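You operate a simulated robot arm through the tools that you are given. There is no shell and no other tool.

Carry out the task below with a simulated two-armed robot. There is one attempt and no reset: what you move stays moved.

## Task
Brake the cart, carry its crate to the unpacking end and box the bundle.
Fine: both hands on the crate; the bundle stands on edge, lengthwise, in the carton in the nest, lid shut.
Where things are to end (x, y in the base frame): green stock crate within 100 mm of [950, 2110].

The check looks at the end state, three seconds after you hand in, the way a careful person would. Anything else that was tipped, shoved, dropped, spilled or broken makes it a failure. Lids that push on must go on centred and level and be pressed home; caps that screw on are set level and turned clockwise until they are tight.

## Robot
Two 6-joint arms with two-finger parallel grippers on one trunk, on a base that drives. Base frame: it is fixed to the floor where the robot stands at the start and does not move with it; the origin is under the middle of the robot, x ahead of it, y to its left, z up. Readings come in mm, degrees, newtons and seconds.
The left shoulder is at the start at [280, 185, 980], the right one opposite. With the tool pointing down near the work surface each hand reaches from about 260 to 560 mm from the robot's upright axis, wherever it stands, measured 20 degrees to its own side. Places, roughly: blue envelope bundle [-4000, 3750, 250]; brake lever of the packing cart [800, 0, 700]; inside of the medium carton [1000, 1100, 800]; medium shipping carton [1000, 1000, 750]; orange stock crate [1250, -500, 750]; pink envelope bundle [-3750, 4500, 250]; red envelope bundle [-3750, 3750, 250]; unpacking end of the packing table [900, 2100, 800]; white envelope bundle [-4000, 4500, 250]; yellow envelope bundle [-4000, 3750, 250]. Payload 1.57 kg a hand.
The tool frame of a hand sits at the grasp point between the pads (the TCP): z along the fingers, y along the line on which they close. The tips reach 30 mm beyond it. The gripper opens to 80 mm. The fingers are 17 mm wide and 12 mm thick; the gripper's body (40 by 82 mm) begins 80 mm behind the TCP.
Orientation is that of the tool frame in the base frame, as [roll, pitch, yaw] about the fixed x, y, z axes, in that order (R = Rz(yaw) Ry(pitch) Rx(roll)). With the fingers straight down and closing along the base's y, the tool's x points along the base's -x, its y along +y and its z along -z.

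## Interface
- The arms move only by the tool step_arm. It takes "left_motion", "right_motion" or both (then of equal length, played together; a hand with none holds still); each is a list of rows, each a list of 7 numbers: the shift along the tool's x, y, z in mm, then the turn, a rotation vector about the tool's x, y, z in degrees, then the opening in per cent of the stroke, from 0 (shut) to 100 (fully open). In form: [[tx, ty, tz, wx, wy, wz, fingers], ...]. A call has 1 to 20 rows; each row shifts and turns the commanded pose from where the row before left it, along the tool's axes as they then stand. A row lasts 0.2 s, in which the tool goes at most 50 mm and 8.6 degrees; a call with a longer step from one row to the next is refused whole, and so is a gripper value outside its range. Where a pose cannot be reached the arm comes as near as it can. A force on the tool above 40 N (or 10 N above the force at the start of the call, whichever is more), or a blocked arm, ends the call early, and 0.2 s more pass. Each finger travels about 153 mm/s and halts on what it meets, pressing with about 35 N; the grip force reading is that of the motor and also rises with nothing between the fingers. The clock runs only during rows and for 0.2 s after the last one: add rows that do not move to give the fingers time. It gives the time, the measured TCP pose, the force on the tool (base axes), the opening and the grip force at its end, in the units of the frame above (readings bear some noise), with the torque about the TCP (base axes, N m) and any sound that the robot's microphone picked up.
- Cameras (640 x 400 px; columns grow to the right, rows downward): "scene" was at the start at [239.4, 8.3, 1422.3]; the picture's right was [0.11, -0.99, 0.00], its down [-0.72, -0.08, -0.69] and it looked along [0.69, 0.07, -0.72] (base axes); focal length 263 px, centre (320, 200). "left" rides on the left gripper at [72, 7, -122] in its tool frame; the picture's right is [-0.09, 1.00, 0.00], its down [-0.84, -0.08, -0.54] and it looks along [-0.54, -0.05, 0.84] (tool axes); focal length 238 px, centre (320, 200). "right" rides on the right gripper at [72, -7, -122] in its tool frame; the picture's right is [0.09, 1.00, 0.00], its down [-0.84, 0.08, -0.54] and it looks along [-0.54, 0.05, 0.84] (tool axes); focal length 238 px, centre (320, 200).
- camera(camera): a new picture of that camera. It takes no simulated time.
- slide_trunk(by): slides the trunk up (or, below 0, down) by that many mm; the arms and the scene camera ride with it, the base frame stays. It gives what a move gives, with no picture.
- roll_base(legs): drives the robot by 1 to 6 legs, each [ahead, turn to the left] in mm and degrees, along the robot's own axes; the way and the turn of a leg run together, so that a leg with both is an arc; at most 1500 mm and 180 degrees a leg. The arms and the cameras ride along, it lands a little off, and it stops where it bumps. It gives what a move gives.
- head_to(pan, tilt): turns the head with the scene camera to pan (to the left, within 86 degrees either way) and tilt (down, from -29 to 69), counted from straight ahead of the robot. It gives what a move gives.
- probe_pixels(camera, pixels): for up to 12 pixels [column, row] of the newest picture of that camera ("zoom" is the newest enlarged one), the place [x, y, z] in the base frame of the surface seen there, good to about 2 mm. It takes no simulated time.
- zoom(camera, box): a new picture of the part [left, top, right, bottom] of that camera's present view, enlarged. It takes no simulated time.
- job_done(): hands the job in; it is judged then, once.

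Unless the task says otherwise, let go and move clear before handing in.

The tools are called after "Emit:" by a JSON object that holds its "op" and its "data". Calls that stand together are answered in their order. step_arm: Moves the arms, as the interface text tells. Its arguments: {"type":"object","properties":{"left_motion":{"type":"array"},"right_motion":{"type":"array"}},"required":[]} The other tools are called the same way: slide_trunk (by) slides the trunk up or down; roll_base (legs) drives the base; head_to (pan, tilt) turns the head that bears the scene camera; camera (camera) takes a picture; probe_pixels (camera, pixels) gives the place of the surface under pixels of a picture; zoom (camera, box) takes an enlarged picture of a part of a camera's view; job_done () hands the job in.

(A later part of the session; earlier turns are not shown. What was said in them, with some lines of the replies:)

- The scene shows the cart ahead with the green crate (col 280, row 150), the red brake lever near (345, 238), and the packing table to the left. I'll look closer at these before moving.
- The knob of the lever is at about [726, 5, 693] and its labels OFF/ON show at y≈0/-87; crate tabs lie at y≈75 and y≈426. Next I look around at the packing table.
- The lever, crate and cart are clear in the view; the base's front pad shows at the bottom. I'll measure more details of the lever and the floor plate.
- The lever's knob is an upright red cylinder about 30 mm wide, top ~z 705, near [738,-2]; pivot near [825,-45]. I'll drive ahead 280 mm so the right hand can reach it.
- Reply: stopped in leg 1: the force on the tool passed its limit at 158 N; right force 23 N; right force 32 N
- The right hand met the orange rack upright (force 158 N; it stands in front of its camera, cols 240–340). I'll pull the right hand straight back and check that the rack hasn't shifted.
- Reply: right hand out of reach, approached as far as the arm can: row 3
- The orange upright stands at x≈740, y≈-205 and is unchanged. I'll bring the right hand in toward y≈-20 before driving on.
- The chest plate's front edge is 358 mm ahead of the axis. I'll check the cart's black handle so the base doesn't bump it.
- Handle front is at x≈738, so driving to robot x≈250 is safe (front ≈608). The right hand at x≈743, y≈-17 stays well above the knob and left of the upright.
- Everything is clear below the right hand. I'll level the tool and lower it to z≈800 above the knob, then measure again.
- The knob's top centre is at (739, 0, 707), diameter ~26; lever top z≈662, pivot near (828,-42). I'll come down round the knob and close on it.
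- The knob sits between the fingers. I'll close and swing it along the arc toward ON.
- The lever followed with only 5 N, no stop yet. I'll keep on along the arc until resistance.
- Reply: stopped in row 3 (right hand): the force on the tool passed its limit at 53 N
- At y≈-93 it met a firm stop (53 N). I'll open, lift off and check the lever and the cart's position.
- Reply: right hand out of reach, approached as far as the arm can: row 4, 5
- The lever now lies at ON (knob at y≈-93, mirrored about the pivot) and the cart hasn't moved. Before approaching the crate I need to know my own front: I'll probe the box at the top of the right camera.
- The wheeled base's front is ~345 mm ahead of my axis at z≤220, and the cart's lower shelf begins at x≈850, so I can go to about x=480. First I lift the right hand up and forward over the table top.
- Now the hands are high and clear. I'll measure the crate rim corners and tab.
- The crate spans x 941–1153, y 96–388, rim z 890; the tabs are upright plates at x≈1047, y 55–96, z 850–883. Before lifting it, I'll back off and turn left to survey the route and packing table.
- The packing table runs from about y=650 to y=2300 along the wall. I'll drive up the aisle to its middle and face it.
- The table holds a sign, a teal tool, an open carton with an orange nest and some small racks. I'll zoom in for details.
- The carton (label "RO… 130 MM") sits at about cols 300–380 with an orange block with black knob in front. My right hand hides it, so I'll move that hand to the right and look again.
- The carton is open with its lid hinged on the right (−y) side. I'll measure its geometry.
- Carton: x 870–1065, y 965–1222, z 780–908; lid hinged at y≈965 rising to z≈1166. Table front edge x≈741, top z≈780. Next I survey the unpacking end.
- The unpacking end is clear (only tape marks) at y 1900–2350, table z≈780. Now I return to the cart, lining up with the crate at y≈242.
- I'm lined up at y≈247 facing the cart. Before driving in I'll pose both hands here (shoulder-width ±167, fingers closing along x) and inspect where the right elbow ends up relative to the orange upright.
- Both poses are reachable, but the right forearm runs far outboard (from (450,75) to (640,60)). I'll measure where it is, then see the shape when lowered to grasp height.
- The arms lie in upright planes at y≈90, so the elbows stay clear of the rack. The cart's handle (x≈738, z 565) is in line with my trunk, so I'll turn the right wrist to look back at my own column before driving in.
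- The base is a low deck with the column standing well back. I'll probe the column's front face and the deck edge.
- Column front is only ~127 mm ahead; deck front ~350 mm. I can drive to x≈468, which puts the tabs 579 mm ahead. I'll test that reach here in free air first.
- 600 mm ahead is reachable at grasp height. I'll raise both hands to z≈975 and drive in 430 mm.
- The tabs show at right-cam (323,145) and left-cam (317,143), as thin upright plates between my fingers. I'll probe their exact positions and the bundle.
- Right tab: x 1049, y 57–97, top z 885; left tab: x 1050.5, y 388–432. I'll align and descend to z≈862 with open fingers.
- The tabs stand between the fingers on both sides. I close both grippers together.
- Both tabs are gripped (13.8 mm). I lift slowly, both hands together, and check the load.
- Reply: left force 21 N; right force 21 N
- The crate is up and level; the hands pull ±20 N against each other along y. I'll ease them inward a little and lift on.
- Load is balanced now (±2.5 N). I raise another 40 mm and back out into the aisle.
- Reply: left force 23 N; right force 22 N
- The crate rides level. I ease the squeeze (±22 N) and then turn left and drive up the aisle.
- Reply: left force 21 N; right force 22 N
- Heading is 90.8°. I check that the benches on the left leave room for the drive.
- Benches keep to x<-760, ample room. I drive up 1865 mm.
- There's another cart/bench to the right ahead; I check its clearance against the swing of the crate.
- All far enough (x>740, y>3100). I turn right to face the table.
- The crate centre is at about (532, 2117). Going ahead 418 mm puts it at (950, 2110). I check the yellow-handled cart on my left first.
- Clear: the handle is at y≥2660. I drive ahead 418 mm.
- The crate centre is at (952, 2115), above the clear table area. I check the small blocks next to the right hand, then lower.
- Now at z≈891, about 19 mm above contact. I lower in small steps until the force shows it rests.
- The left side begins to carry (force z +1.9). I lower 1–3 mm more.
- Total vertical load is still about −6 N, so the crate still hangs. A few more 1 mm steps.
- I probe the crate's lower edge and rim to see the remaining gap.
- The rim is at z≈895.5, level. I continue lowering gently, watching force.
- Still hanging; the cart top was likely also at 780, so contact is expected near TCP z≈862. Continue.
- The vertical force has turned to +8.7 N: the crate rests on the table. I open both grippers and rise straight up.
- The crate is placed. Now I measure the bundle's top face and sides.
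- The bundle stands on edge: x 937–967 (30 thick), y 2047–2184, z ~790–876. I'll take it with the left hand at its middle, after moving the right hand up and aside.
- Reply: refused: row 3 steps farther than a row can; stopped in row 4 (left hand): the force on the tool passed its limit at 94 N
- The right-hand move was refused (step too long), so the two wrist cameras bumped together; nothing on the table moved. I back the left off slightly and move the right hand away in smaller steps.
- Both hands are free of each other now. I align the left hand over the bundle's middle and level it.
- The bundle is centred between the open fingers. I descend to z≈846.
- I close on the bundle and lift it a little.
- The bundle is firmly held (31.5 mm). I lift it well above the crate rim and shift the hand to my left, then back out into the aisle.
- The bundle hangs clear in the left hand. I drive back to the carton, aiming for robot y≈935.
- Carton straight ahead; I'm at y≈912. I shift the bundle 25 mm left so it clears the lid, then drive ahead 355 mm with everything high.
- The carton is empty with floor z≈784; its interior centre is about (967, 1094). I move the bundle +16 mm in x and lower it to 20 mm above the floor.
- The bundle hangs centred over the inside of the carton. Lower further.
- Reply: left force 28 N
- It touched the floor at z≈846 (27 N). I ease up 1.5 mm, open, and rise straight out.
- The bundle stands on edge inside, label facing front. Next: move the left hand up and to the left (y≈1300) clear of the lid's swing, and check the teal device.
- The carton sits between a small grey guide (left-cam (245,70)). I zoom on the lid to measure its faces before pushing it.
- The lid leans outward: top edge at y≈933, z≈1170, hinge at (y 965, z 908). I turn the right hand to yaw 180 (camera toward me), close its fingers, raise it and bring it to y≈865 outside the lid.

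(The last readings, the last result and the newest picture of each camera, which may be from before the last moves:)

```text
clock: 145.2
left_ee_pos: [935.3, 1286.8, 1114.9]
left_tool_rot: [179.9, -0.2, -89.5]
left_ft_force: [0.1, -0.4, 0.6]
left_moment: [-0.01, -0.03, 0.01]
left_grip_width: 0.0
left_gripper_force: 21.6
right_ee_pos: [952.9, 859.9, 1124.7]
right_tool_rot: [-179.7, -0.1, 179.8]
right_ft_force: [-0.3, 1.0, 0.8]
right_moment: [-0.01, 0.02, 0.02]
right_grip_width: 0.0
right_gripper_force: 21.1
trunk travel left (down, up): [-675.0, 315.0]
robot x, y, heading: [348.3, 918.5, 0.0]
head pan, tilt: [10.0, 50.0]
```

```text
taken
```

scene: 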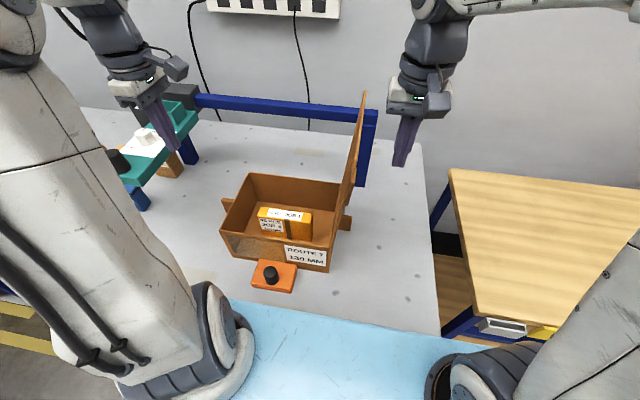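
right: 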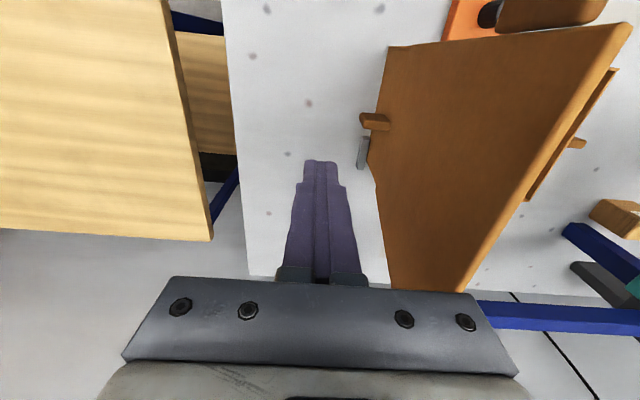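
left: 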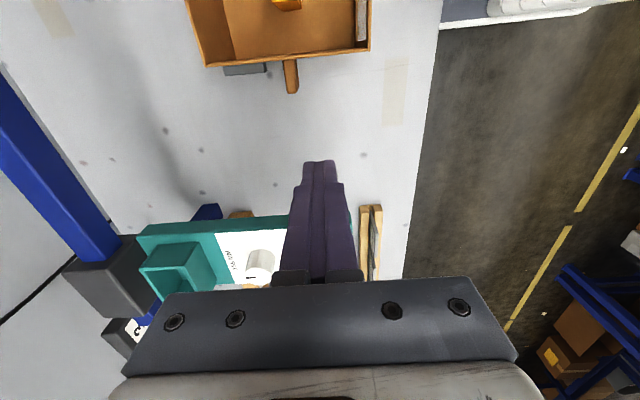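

The hand is beside the lid, body above its top edge. I push gently in +y.

Emit:
{"op": "step_arm", "data": {"right_motion": [[0, 25, 0, 0, 0, 0, 0], [0, 20, 0, 0, 0, 0, 0], [0, 10, 0, 0, 0, 0, 0], [0, 10, 0, 0, 0, 0, 0], [0, 10, 0, 0, 0, 0, 0], [0, 10, 0, 0, 0, 0, 0], [0, 0, 0, 0, 0, 0, 0]]}}

Emit:
{"op": "camera", "data": {"camera": "scene"}}

```text
clock: 146.8
left_ee_pos: [935.3, 1285.4, 1115.4]
left_tool_rot: [179.9, -0.2, -89.6]
left_ft_force: [1.0, 0.1, -0.5]
left_moment: [0.0, -0.02, -0.01]
left_grip_width: 0.1
left_gripper_force: 21.3
right_ee_pos: [953.7, 943.9, 1124.4]
right_tool_rot: [-179.7, -0.3, 179.7]
right_ft_force: [0.1, 0.4, -0.7]
right_moment: [-0.01, 0.0, 0.0]
right_grip_width: 0.1
right_gripper_force: 21.9
trunk travel left (down, up): [-675.0, 315.0]
robot x, y, heading: [345.6, 918.1, 0.4]
head pan, tilt: [10.0, 50.0]
```

```text
taken
```

scene: 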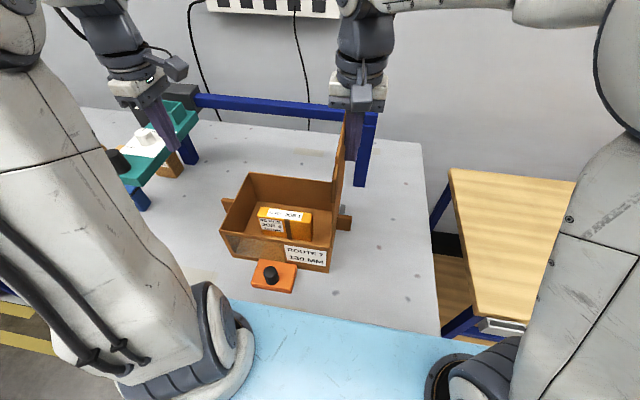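

The lid is about upright with almost no resistance. I continue along its arc in small steps.

Emit:
{"op": "step_arm", "data": {"right_motion": [[0, 10, 0, 0, 0, 0, 0], [0, 10, 1, 0, 0, 0, 0], [0, 10, 1, 0, 0, 0, 0], [0, 10, 2, 0, 0, 0, 0], [0, 0, 0, 0, 0, 0, 0]]}}

Emit:
{"op": "camera", "data": {"camera": "scene"}}

```text
clock: 148.0
left_ee_pos: [934.7, 1286.2, 1114.9]
left_tool_rot: [179.9, -0.1, -89.6]
left_ft_force: [0.3, 0.6, -0.1]
left_moment: [0.0, 0.02, 0.01]
left_grip_width: 0.1
left_gripper_force: 21.3
right_ee_pos: [955.8, 985.3, 1119.6]
right_tool_rot: [-179.8, -0.2, 179.8]
right_ft_force: [-0.2, -0.2, 0.4]
right_moment: [-0.02, -0.02, 0.02]
right_grip_width: 0.0
right_gripper_force: 21.1
trunk travel left (down, up): [-675.0, 315.0]
robot x, y, heading: [345.1, 918.1, 0.4]
head pan, tilt: [10.0, 50.0]
```

```text
taken
```

scene: 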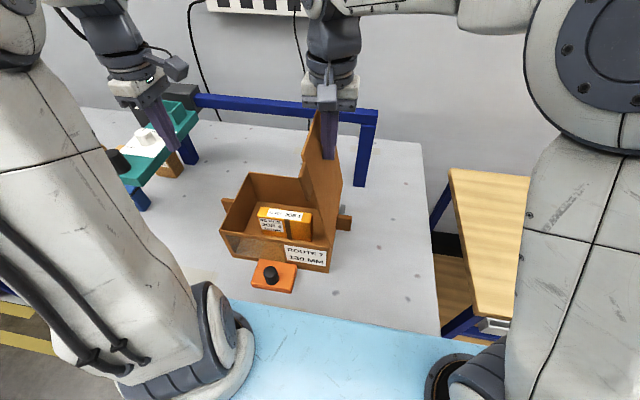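

The lid follows the fingers and doesn't fall. Continue to roughly 55°.

Emit:
{"op": "step_arm", "data": {"right_motion": [[0, 10, 2, 0, 0, 0, 0], [0, 10, 3, 0, 0, 0, 0], [0, 10, 4, 0, 0, 0, 0], [0, 10, 5, 0, 0, 0, 0], [0, 10, 5, 0, 0, 0, 0], [0, 10, 6, 0, 0, 0, 0], [0, 0, 0, 0, 0, 0, 0]]}}

Emit:
{"op": "camera", "data": {"camera": "scene"}}

Emit:
{"op": "camera", "data": {"camera": "right"}}

```text
clock: 149.6
left_ee_pos: [935.5, 1286.8, 1114.3]
left_tool_rot: [180.0, 0.0, -89.5]
left_ft_force: [-0.2, -0.5, 0.7]
left_moment: [-0.03, 0.0, -0.01]
left_grip_width: 0.0
left_gripper_force: 22.1
right_ee_pos: [955.2, 1044.5, 1094.9]
right_tool_rot: [-179.7, -0.2, 179.8]
right_ft_force: [-0.2, 0.9, -0.3]
right_moment: [-0.01, -0.04, 0.03]
right_grip_width: 0.1
right_gripper_force: 20.9
trunk travel left (down, up): [-675.0, 315.0]
robot x, y, heading: [347.2, 918.2, 0.1]
head pan, tilt: [10.0, 50.0]
```

```text
taken
```

scene: 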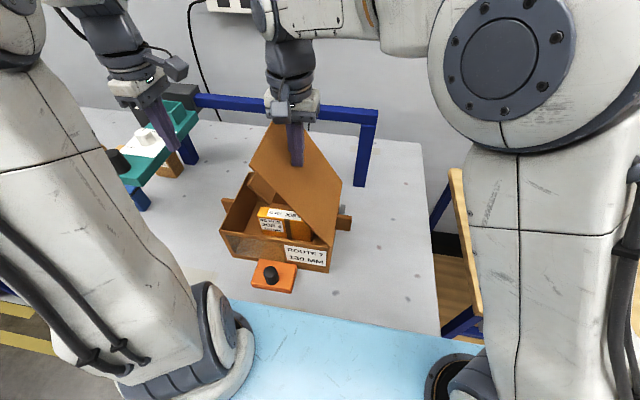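

```text
taken
```

right: 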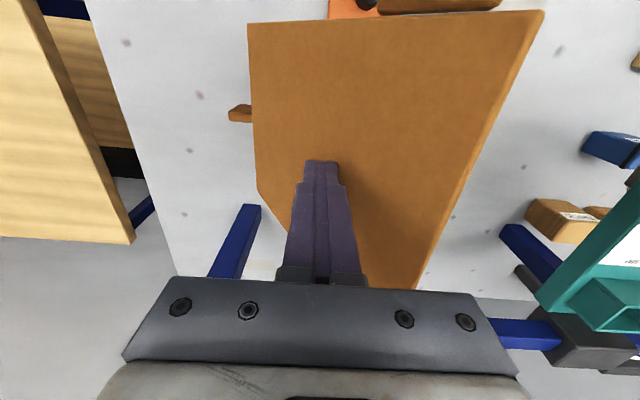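

The lid is at ~57° and well guided. Before going further I lift the left hand up and left so the hands don't meet.

Emit:
{"op": "step_arm", "data": {"left_motion": [[0, 0, -40, 0, 0, 0, 0], [0, 0, -40, 0, 0, 0, 0], [-30, 0, 0, 0, 0, 0, 0], [-30, 0, 0, 0, 0, 0, 0], [0, 0, 0, 0, 0, 0, 0]]}}

Emit:
{"op": "step_arm", "data": {"right_motion": [[0, 8, 4, 0, 0, 0, 0], [0, 8, 6, 0, 0, 0, 0], [0, 8, 7, 0, 0, 0, 0], [0, 8, 8, 0, 0, 0, 0], [0, 7, 8, 0, 0, 0, 0], [0, 7, 9, 0, 0, 0, 0], [0, 6, 9, 0, 0, 0, 0], [0, 0, 0, 0, 0, 0, 0]]}}

Emit:
{"op": "camera", "data": {"camera": "scene"}}

```text
clock: 150.8
left_ee_pos: [936.5, 1346.8, 1195.2]
left_tool_rot: [180.0, -0.2, -89.6]
left_ft_force: [-0.1, -0.7, 0.1]
left_moment: [-0.01, -0.03, 0.04]
left_grip_width: 0.0
left_gripper_force: 21.7
right_ee_pos: [954.8, 1045.9, 1094.5]
right_tool_rot: [-179.7, -0.2, 179.9]
right_ft_force: [0.1, 0.8, 0.1]
right_moment: [0.0, -0.01, 0.02]
right_grip_width: 0.3
right_gripper_force: 21.2
trunk travel left (down, up): [-675.0, 315.0]
robot x, y, heading: [345.8, 920.5, 0.2]
head pan, tilt: [10.0, 50.0]
```

```text
clock: 152.6
left_ee_pos: [935.7, 1345.7, 1194.3]
left_tool_rot: [179.9, -0.2, -89.5]
left_ft_force: [0.4, 0.5, -0.3]
left_moment: [-0.02, -0.04, 0.04]
left_grip_width: 0.0
left_gripper_force: 21.9
right_ee_pos: [953.6, 1097.1, 1044.5]
right_tool_rot: [-179.7, -0.1, 179.9]
right_ft_force: [-0.3, 0.1, -0.2]
right_moment: [-0.04, 0.0, -0.05]
right_grip_width: 0.1
right_gripper_force: 21.1
trunk travel left (down, up): [-675.0, 315.0]
robot x, y, heading: [344.4, 921.1, -0.1]
head pan, tilt: [10.0, 50.0]
```

```text
taken
```

scene: 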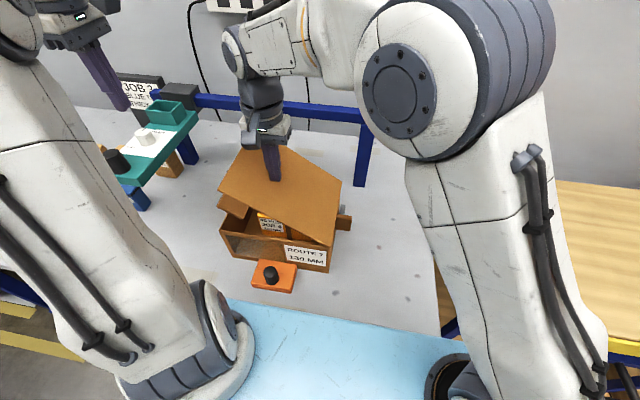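

The lid is at ~35° now. I zoom to see the flap near (235,205).

Emit:
{"op": "zoom", "data": {"camera": "scene", "box": [200, 130, 360, 290]}}

Emit:
{"op": "probe_pixels", "data": {"camera": "zoom", "pixels": [[110, 250], [170, 280], [150, 290], [80, 225], [90, 190], [130, 70], [480, 330], [440, 430]]}}

```text
2.50 times, centred on (280, 210) of scene
```

zoom: 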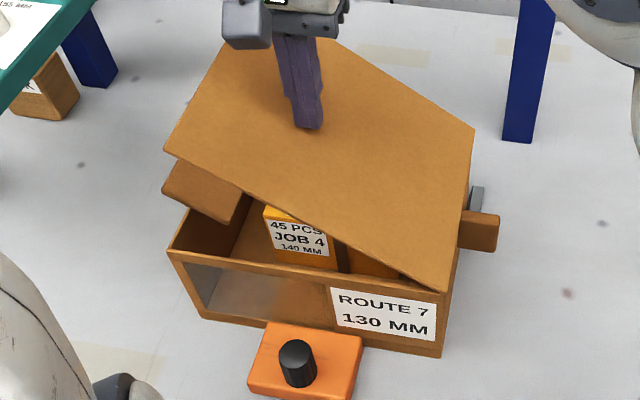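

```text
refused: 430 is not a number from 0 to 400
```

Emit:
{"op": "probe_pixels", "data": {"camera": "zoom", "pixels": [[185, 185], [225, 210], [200, 170], [170, 190], [170, 150], [240, 190], [300, 200], [440, 285], [200, 80], [470, 130]]}}

```text
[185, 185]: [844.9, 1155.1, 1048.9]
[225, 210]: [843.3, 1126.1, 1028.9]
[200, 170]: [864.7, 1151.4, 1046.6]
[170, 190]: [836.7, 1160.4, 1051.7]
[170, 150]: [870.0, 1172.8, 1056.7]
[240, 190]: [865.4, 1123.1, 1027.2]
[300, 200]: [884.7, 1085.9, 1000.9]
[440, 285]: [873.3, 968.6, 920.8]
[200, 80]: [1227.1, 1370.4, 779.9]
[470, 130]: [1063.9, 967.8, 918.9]
```

The front tab is coplanar with the lid, so it'll just end above the front rim. I carry on down the arc to about 5°.

Emit:
{"op": "step_arm", "data": {"right_motion": [[0, 4, 8, 0, 0, 0, 0], [0, 4, 8, 0, 0, 0, 0], [0, 4, 8, 0, 0, 0, 0], [0, 3.3, 9, 0, 0, 0, 0], [0, 3.3, 9, 0, 0, 0, 0], [0, 3.3, 9, 0, 0, 0, 0], [0, 2, 9, 0, 0, 0, 0], [0, 2, 9, 0, 0, 0, 0], [0, 1, 9, 0, 0, 0, 0], [0, 0, 0, 0, 0, 0, 0]]}}

Emit:
{"op": "camera", "data": {"camera": "scene"}}

Emit:
{"op": "zoom", "data": {"camera": "scene", "box": [200, 130, 360, 290]}}

```text
clock: 154.8
left_ee_pos: [936.9, 1347.5, 1193.7]
left_tool_rot: [180.0, -0.1, -89.6]
left_ft_force: [0.9, 0.6, 0.7]
left_moment: [-0.01, -0.01, 0.0]
left_grip_width: 0.2
left_gripper_force: 21.3
right_ee_pos: [955.0, 1124.6, 965.1]
right_tool_rot: [-179.8, -0.2, 179.9]
right_ft_force: [0.2, -0.1, 0.0]
right_moment: [-0.01, 0.04, 0.06]
right_grip_width: 0.0
right_gripper_force: 21.6
trunk travel left (down, up): [-675.0, 315.0]
robot x, y, heading: [349.1, 917.1, 0.3]
head pan, tilt: [10.0, 50.0]
```

```text
taken
```

scene: 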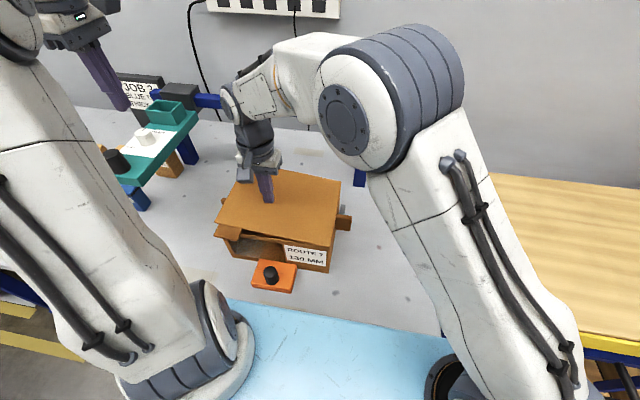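

```text
2.50 times, centred on (280, 210) of scene
```

zoom: 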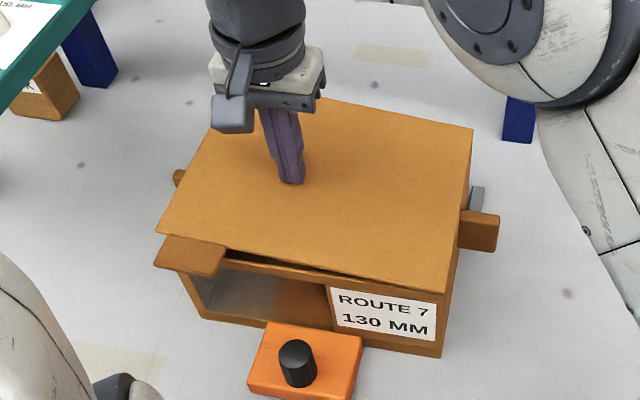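

The lid is nearly closed (~8°). I press down in small steps.

Emit:
{"op": "step_arm", "data": {"right_motion": [[0, 0.5, 5, 0, 0, 0, 0], [0, 0, 5, 0, 0, 0, 0], [0, 0, 4, 0, 0, 0, 0], [0, 0, 3, 0, 0, 0, 0], [0, 0, 2, 0, 0, 0, 0], [0, 0, 2, 0, 0, 0, 0], [0, 0, 0, 0, 0, 0, 0]]}}

Emit:
{"op": "zoom", "data": {"camera": "scene", "box": [200, 130, 360, 290]}}

```text
clock: 156.4
left_ee_pos: [935.7, 1346.2, 1196.0]
left_tool_rot: [179.8, -0.2, -89.6]
left_ft_force: [-0.2, 0.0, -0.1]
left_moment: [0.02, 0.01, 0.02]
left_grip_width: 0.0
left_gripper_force: 21.5
right_ee_pos: [954.9, 1122.8, 944.5]
right_tool_rot: [-179.7, 0.0, 179.9]
right_ft_force: [-1.2, -1.4, 8.1]
right_moment: [-0.04, -0.02, -0.02]
right_grip_width: 0.0
right_gripper_force: 21.3
trunk travel left (down, up): [-675.0, 315.0]
robot x, y, heading: [351.2, 919.8, 0.3]
head pan, tilt: [10.0, 50.0]
```

```text
2.50 times, centred on (280, 210) of scene
```

zoom: 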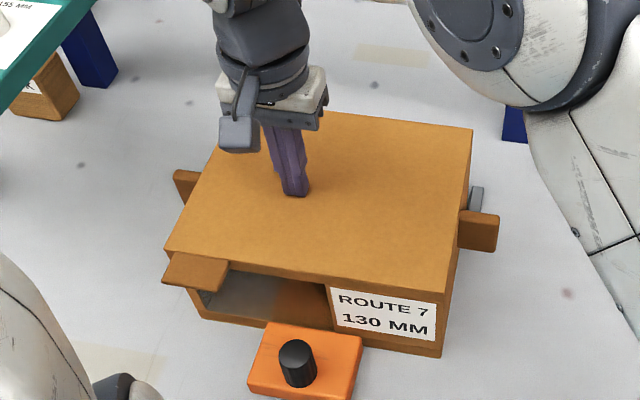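

Contact (8 N) and the lid looks flush. I press about 1.5 mm more to seat it, then lift off and inspect.

Emit:
{"op": "step_arm", "data": {"right_motion": [[0, 0, 0.8, 0, 0, 0, 0], [0, 0, 0.7, 0, 0, 0, 0], [0, 0, 0, 0, 0, 0, 0]]}}

Emit:
{"op": "step_arm", "data": {"right_motion": [[0, 0, -10, 0, 0, 0, 0], [0, 0, -30, 0, 0, 0, 0], [0, 0, -40, 0, 0, 0, 0], [0, -20, -40, 0, 0, 0, 0], [0, -40, -20, 0, 0, 0, 0], [0, -45, 0, 0, 0, 0, 0], [0, -45, 0, 0, 0, 0, 0], [0, -45, 0, 0, 0, 0, 0], [0, -45, 0, 0, 0, 0, 0], [0, -40, 0, 0, 0, 0, 0]]}}

Emit:
{"op": "camera", "data": {"camera": "scene"}}

Emit:
{"op": "zoom", "data": {"camera": "scene", "box": [200, 130, 360, 290]}}

Emit:
{"op": "probe_pixels", "data": {"camera": "zoom", "pixels": [[180, 250], [430, 285], [465, 135], [240, 115], [310, 200], [195, 270], [280, 290], [200, 290], [340, 280]]}}

```text
clock: 157.2
left_ee_pos: [934.3, 1345.6, 1196.3]
left_tool_rot: [179.9, -0.1, -89.6]
left_ft_force: [0.2, 0.7, -0.3]
left_moment: [-0.01, 0.03, 0.0]
left_grip_width: 0.1
left_gripper_force: 21.1
right_ee_pos: [954.7, 1123.1, 945.0]
right_tool_rot: [-179.8, -0.1, 179.9]
right_ft_force: [0.8, -2.6, 21.8]
right_moment: [-0.11, -0.04, 0.03]
right_grip_width: 0.0
right_gripper_force: 21.0
trunk travel left (down, up): [-675.0, 315.0]
robot x, y, heading: [348.9, 923.1, 0.1]
head pan, tilt: [10.0, 50.0]
```

```text
clock: 159.4
left_ee_pos: [935.7, 1346.6, 1193.5]
left_tool_rot: [180.0, -0.1, -89.7]
left_ft_force: [-0.4, -0.5, -0.1]
left_moment: [-0.03, 0.01, -0.01]
left_grip_width: 0.0
left_gripper_force: 21.3
right_ee_pos: [953.9, 842.8, 1084.4]
right_tool_rot: [-179.7, -0.3, 179.9]
right_ft_force: [-0.1, -0.1, -0.3]
right_moment: [-0.04, 0.0, -0.01]
right_grip_width: 0.0
right_gripper_force: 21.3
trunk travel left (down, up): [-675.0, 315.0]
robot x, y, heading: [349.2, 921.6, -0.1]
head pan, tilt: [10.0, 50.0]
```

```text
taken
```

scene: 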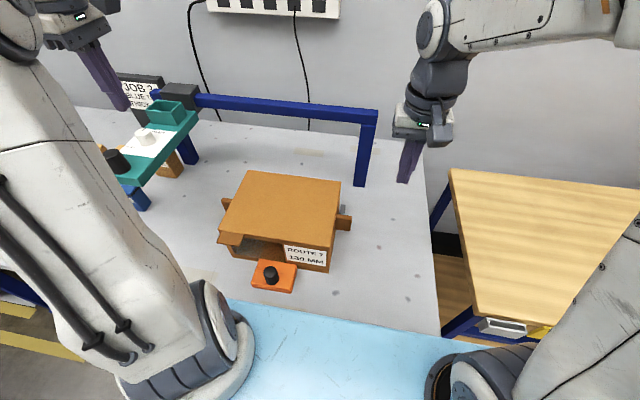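

```text
2.50 times, centred on (280, 210) of scene
```

zoom: 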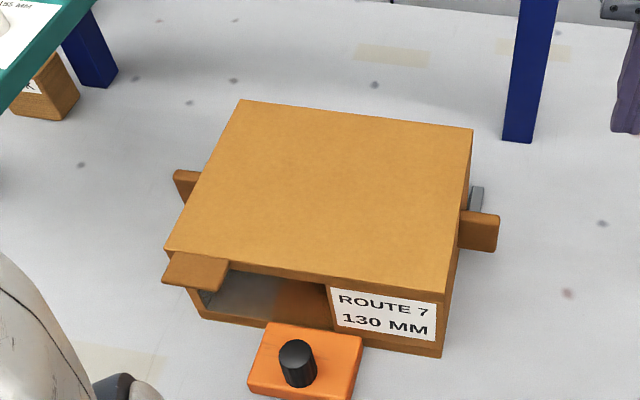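

```text
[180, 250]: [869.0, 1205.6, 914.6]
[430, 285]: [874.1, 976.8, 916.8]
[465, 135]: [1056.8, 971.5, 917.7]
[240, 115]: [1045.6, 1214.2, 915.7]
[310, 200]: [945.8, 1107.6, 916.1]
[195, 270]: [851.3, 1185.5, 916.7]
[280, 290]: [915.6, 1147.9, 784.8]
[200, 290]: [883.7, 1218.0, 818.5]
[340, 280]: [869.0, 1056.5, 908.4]
```

The lid lies level at z≈916 and stayed down. I back away with both hands high and check the bundle through the carton's window, the crate and the cart.

Emit:
{"op": "roll_base", "data": {"legs": [[-450, 0]]}}

Emit:
{"op": "slide_trunk", "data": {"by": -350}}

Emit:
{"op": "head_to", "data": {"pan": 12, "tilt": 15}}

Emit:
{"op": "camera", "data": {"camera": "scene"}}

Emit:
{"op": "zoom", "data": {"camera": "scene", "box": [240, 130, 400, 250]}}

```text
clock: 162.2
left_ee_pos: [481.5, 1341.9, 1194.6]
left_tool_rot: [180.0, -0.1, -89.9]
left_ft_force: [-0.7, 0.5, -1.5]
left_moment: [-0.02, 0.05, 0.01]
left_grip_width: 0.3
left_gripper_force: 21.7
right_ee_pos: [497.8, 838.7, 1084.7]
right_tool_rot: [-179.8, -0.2, 179.5]
right_ft_force: [0.2, -0.1, -0.8]
right_moment: [0.0, 0.01, 0.01]
right_grip_width: 0.0
right_gripper_force: 20.8
trunk travel left (down, up): [-675.0, 315.0]
robot x, y, heading: [-111.7, 918.4, 0.1]
head pan, tilt: [10.0, 50.0]
```

```text
clock: 165.6
left_ee_pos: [481.0, 1342.6, 844.6]
left_tool_rot: [179.9, 0.0, -89.9]
left_ft_force: [-0.3, 0.1, 0.5]
left_moment: [0.04, -0.02, -0.08]
left_grip_width: 0.0
left_gripper_force: 21.6
right_ee_pos: [496.3, 840.1, 735.1]
right_tool_rot: [-179.8, -0.2, 179.4]
right_ft_force: [0.1, 0.1, -0.3]
right_moment: [-0.01, -0.02, 0.0]
right_grip_width: 0.0
right_gripper_force: 21.2
trunk travel left (down, up): [-325.0, 665.0]
robot x, y, heading: [-112.0, 917.5, 0.0]
head pan, tilt: [10.0, 50.0]
```

```text
clock: 166.6
left_ee_pos: [482.2, 1342.6, 845.5]
left_tool_rot: [179.9, -0.1, -89.9]
left_ft_force: [0.2, -0.8, -0.7]
left_moment: [0.0, 0.03, 0.03]
left_grip_width: 0.1
left_gripper_force: 21.1
right_ee_pos: [496.7, 839.7, 736.4]
right_tool_rot: [-179.7, -0.2, 179.5]
right_ft_force: [0.2, 0.3, -0.3]
right_moment: [-0.01, -0.03, 0.01]
right_grip_width: 0.1
right_gripper_force: 21.1
trunk travel left (down, up): [-325.0, 665.0]
robot x, y, heading: [-111.7, 921.4, -0.3]
head pan, tilt: [12.0, 15.0]
```

```text
taken
```

scene: 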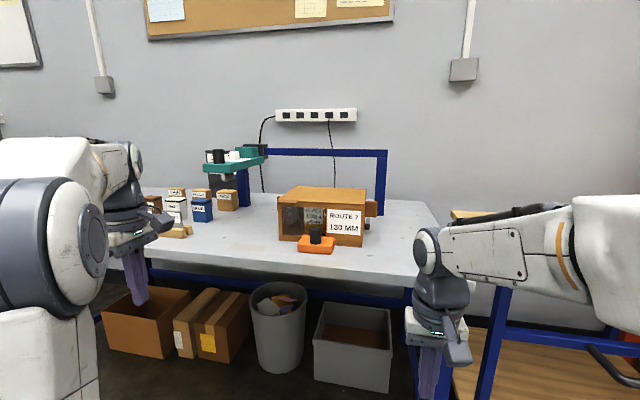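

```text
3.33 times, centred on (320, 190) of scene
```

zoom: 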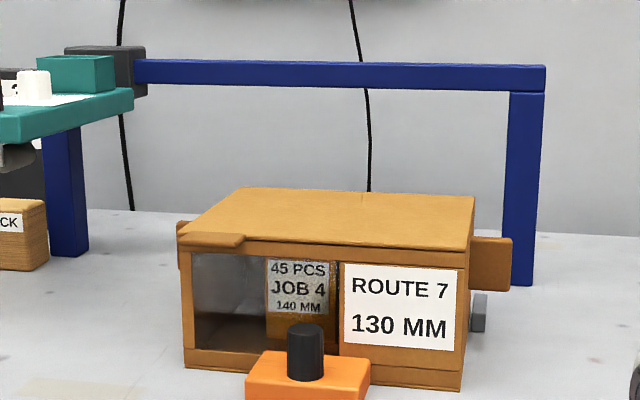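

Through the window the bundle stands upright with its label showing, and the lid is flush. A last check of the cart's lever and the crate.

Emit:
{"op": "slide_trunk", "data": {"by": 350}}

Emit:
{"op": "head_to", "data": {"pan": -35, "tilt": 35}}

Emit:
{"op": "camera", "data": {"camera": "scene"}}

Emit:
{"op": "head_to", "data": {"pan": 40, "tilt": 20}}

Emit:
{"op": "camera", "data": {"camera": "scene"}}

```text
clock: 170.0
left_ee_pos: [481.8, 1342.5, 1194.9]
left_tool_rot: [180.0, -0.1, -89.9]
left_ft_force: [0.3, 0.3, 0.8]
left_moment: [0.03, -0.03, 0.01]
left_grip_width: 0.0
left_gripper_force: 21.2
right_ee_pos: [496.7, 839.4, 1083.4]
right_tool_rot: [-179.7, -0.2, 179.4]
right_ft_force: [-1.5, -0.1, 0.1]
right_moment: [-0.02, 0.03, -0.03]
right_grip_width: 0.0
right_gripper_force: 21.1
trunk travel left (down, up): [-675.0, 315.0]
robot x, y, heading: [-110.3, 918.3, 0.4]
head pan, tilt: [12.0, 15.0]
```

```text
clock: 171.2
left_ee_pos: [481.7, 1342.3, 1194.2]
left_tool_rot: [179.9, -0.1, -89.9]
left_ft_force: [0.1, 0.6, 0.2]
left_moment: [0.0, -0.02, 0.0]
left_grip_width: 0.0
left_gripper_force: 21.6
right_ee_pos: [498.2, 839.2, 1084.5]
right_tool_rot: [-179.7, -0.3, 179.4]
right_ft_force: [-0.8, -0.5, 0.3]
right_moment: [0.03, 0.01, 0.01]
right_grip_width: 0.0
right_gripper_force: 21.4
trunk travel left (down, up): [-675.0, 315.0]
robot x, y, heading: [-113.6, 919.1, -0.2]
head pan, tilt: [-35.0, 35.0]
```

```text
taken
```

scene: 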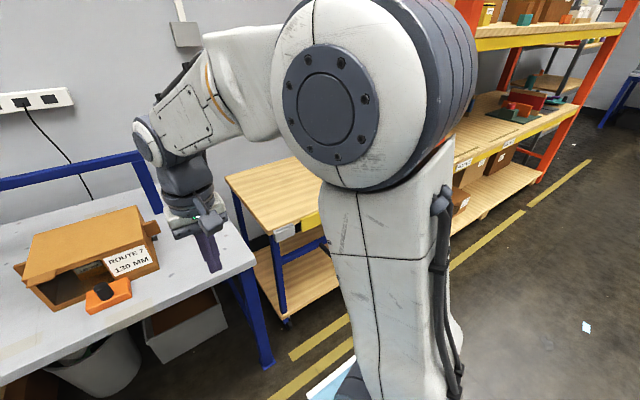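

```text
clock: 172.7
left_ee_pos: [481.9, 1341.6, 1195.0]
left_tool_rot: [179.9, -0.1, -89.8]
left_ft_force: [-0.6, -0.5, -0.5]
left_moment: [-0.01, 0.01, -0.01]
left_grip_width: 0.0
left_gripper_force: 21.0
right_ee_pos: [497.1, 839.6, 1084.2]
right_tool_rot: [-179.7, -0.2, 179.6]
right_ft_force: [0.6, -0.5, 0.3]
right_moment: [-0.02, 0.01, -0.01]
right_grip_width: 0.3
right_gripper_force: 21.7
trunk travel left (down, up): [-675.0, 315.0]
robot x, y, heading: [-111.4, 915.4, -0.2]
head pan, tilt: [40.0, 20.0]
```

```text
taken
```

scene: 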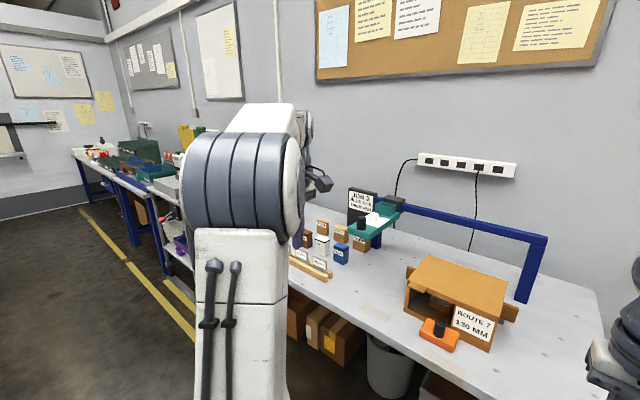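

The carton is shut and everything on the table stands as before. The lever was last seen at ON, and the crate was set down at about (952, 2115). Both hands are clear, so I hand in.

Emit:
{"op": "job_done", "data": {}}

```text
The job is handed in.
```

I braked the cart, carried the green crate to the unpacking end with both hands, and boxed the bundle. I've handed the job in, but no verdict has come back yet.

- **Brake:** the lever was swung from OFF to ON until it hit its stop. It stayed there when I let go, and the cart hadn't moved.
- **Crate:** it rests on the table at about [952, 2115], roughly 5 mm from the target of [950, 2110].
- **Bundle:** the JOB 4 bundle stands on edge, with its length along the carton's longer side. I could see it upright through the carton's window after closing.
- **Lid:** I pressed it down with about 22 N. It measured level within about 3 mm and stayed shut.
- **Nest:** I didn't move the carton. I took it to be in its nest already, because it sits against small grey guides.

There were two bumps along the way:
- **Rack upright:** early on, the right hand hit the orange upright, and the reading peaked at 158 N. The upright looked unmoved afterwards.
- **Wrist cameras:** later the two cameras knocked together above the crate, at 94 N. Nothing on the table moved.

I didn't re-measure the lever or the crate just before handing in. The lever was last seen at ON and the crate last seen in place earlier in the job.
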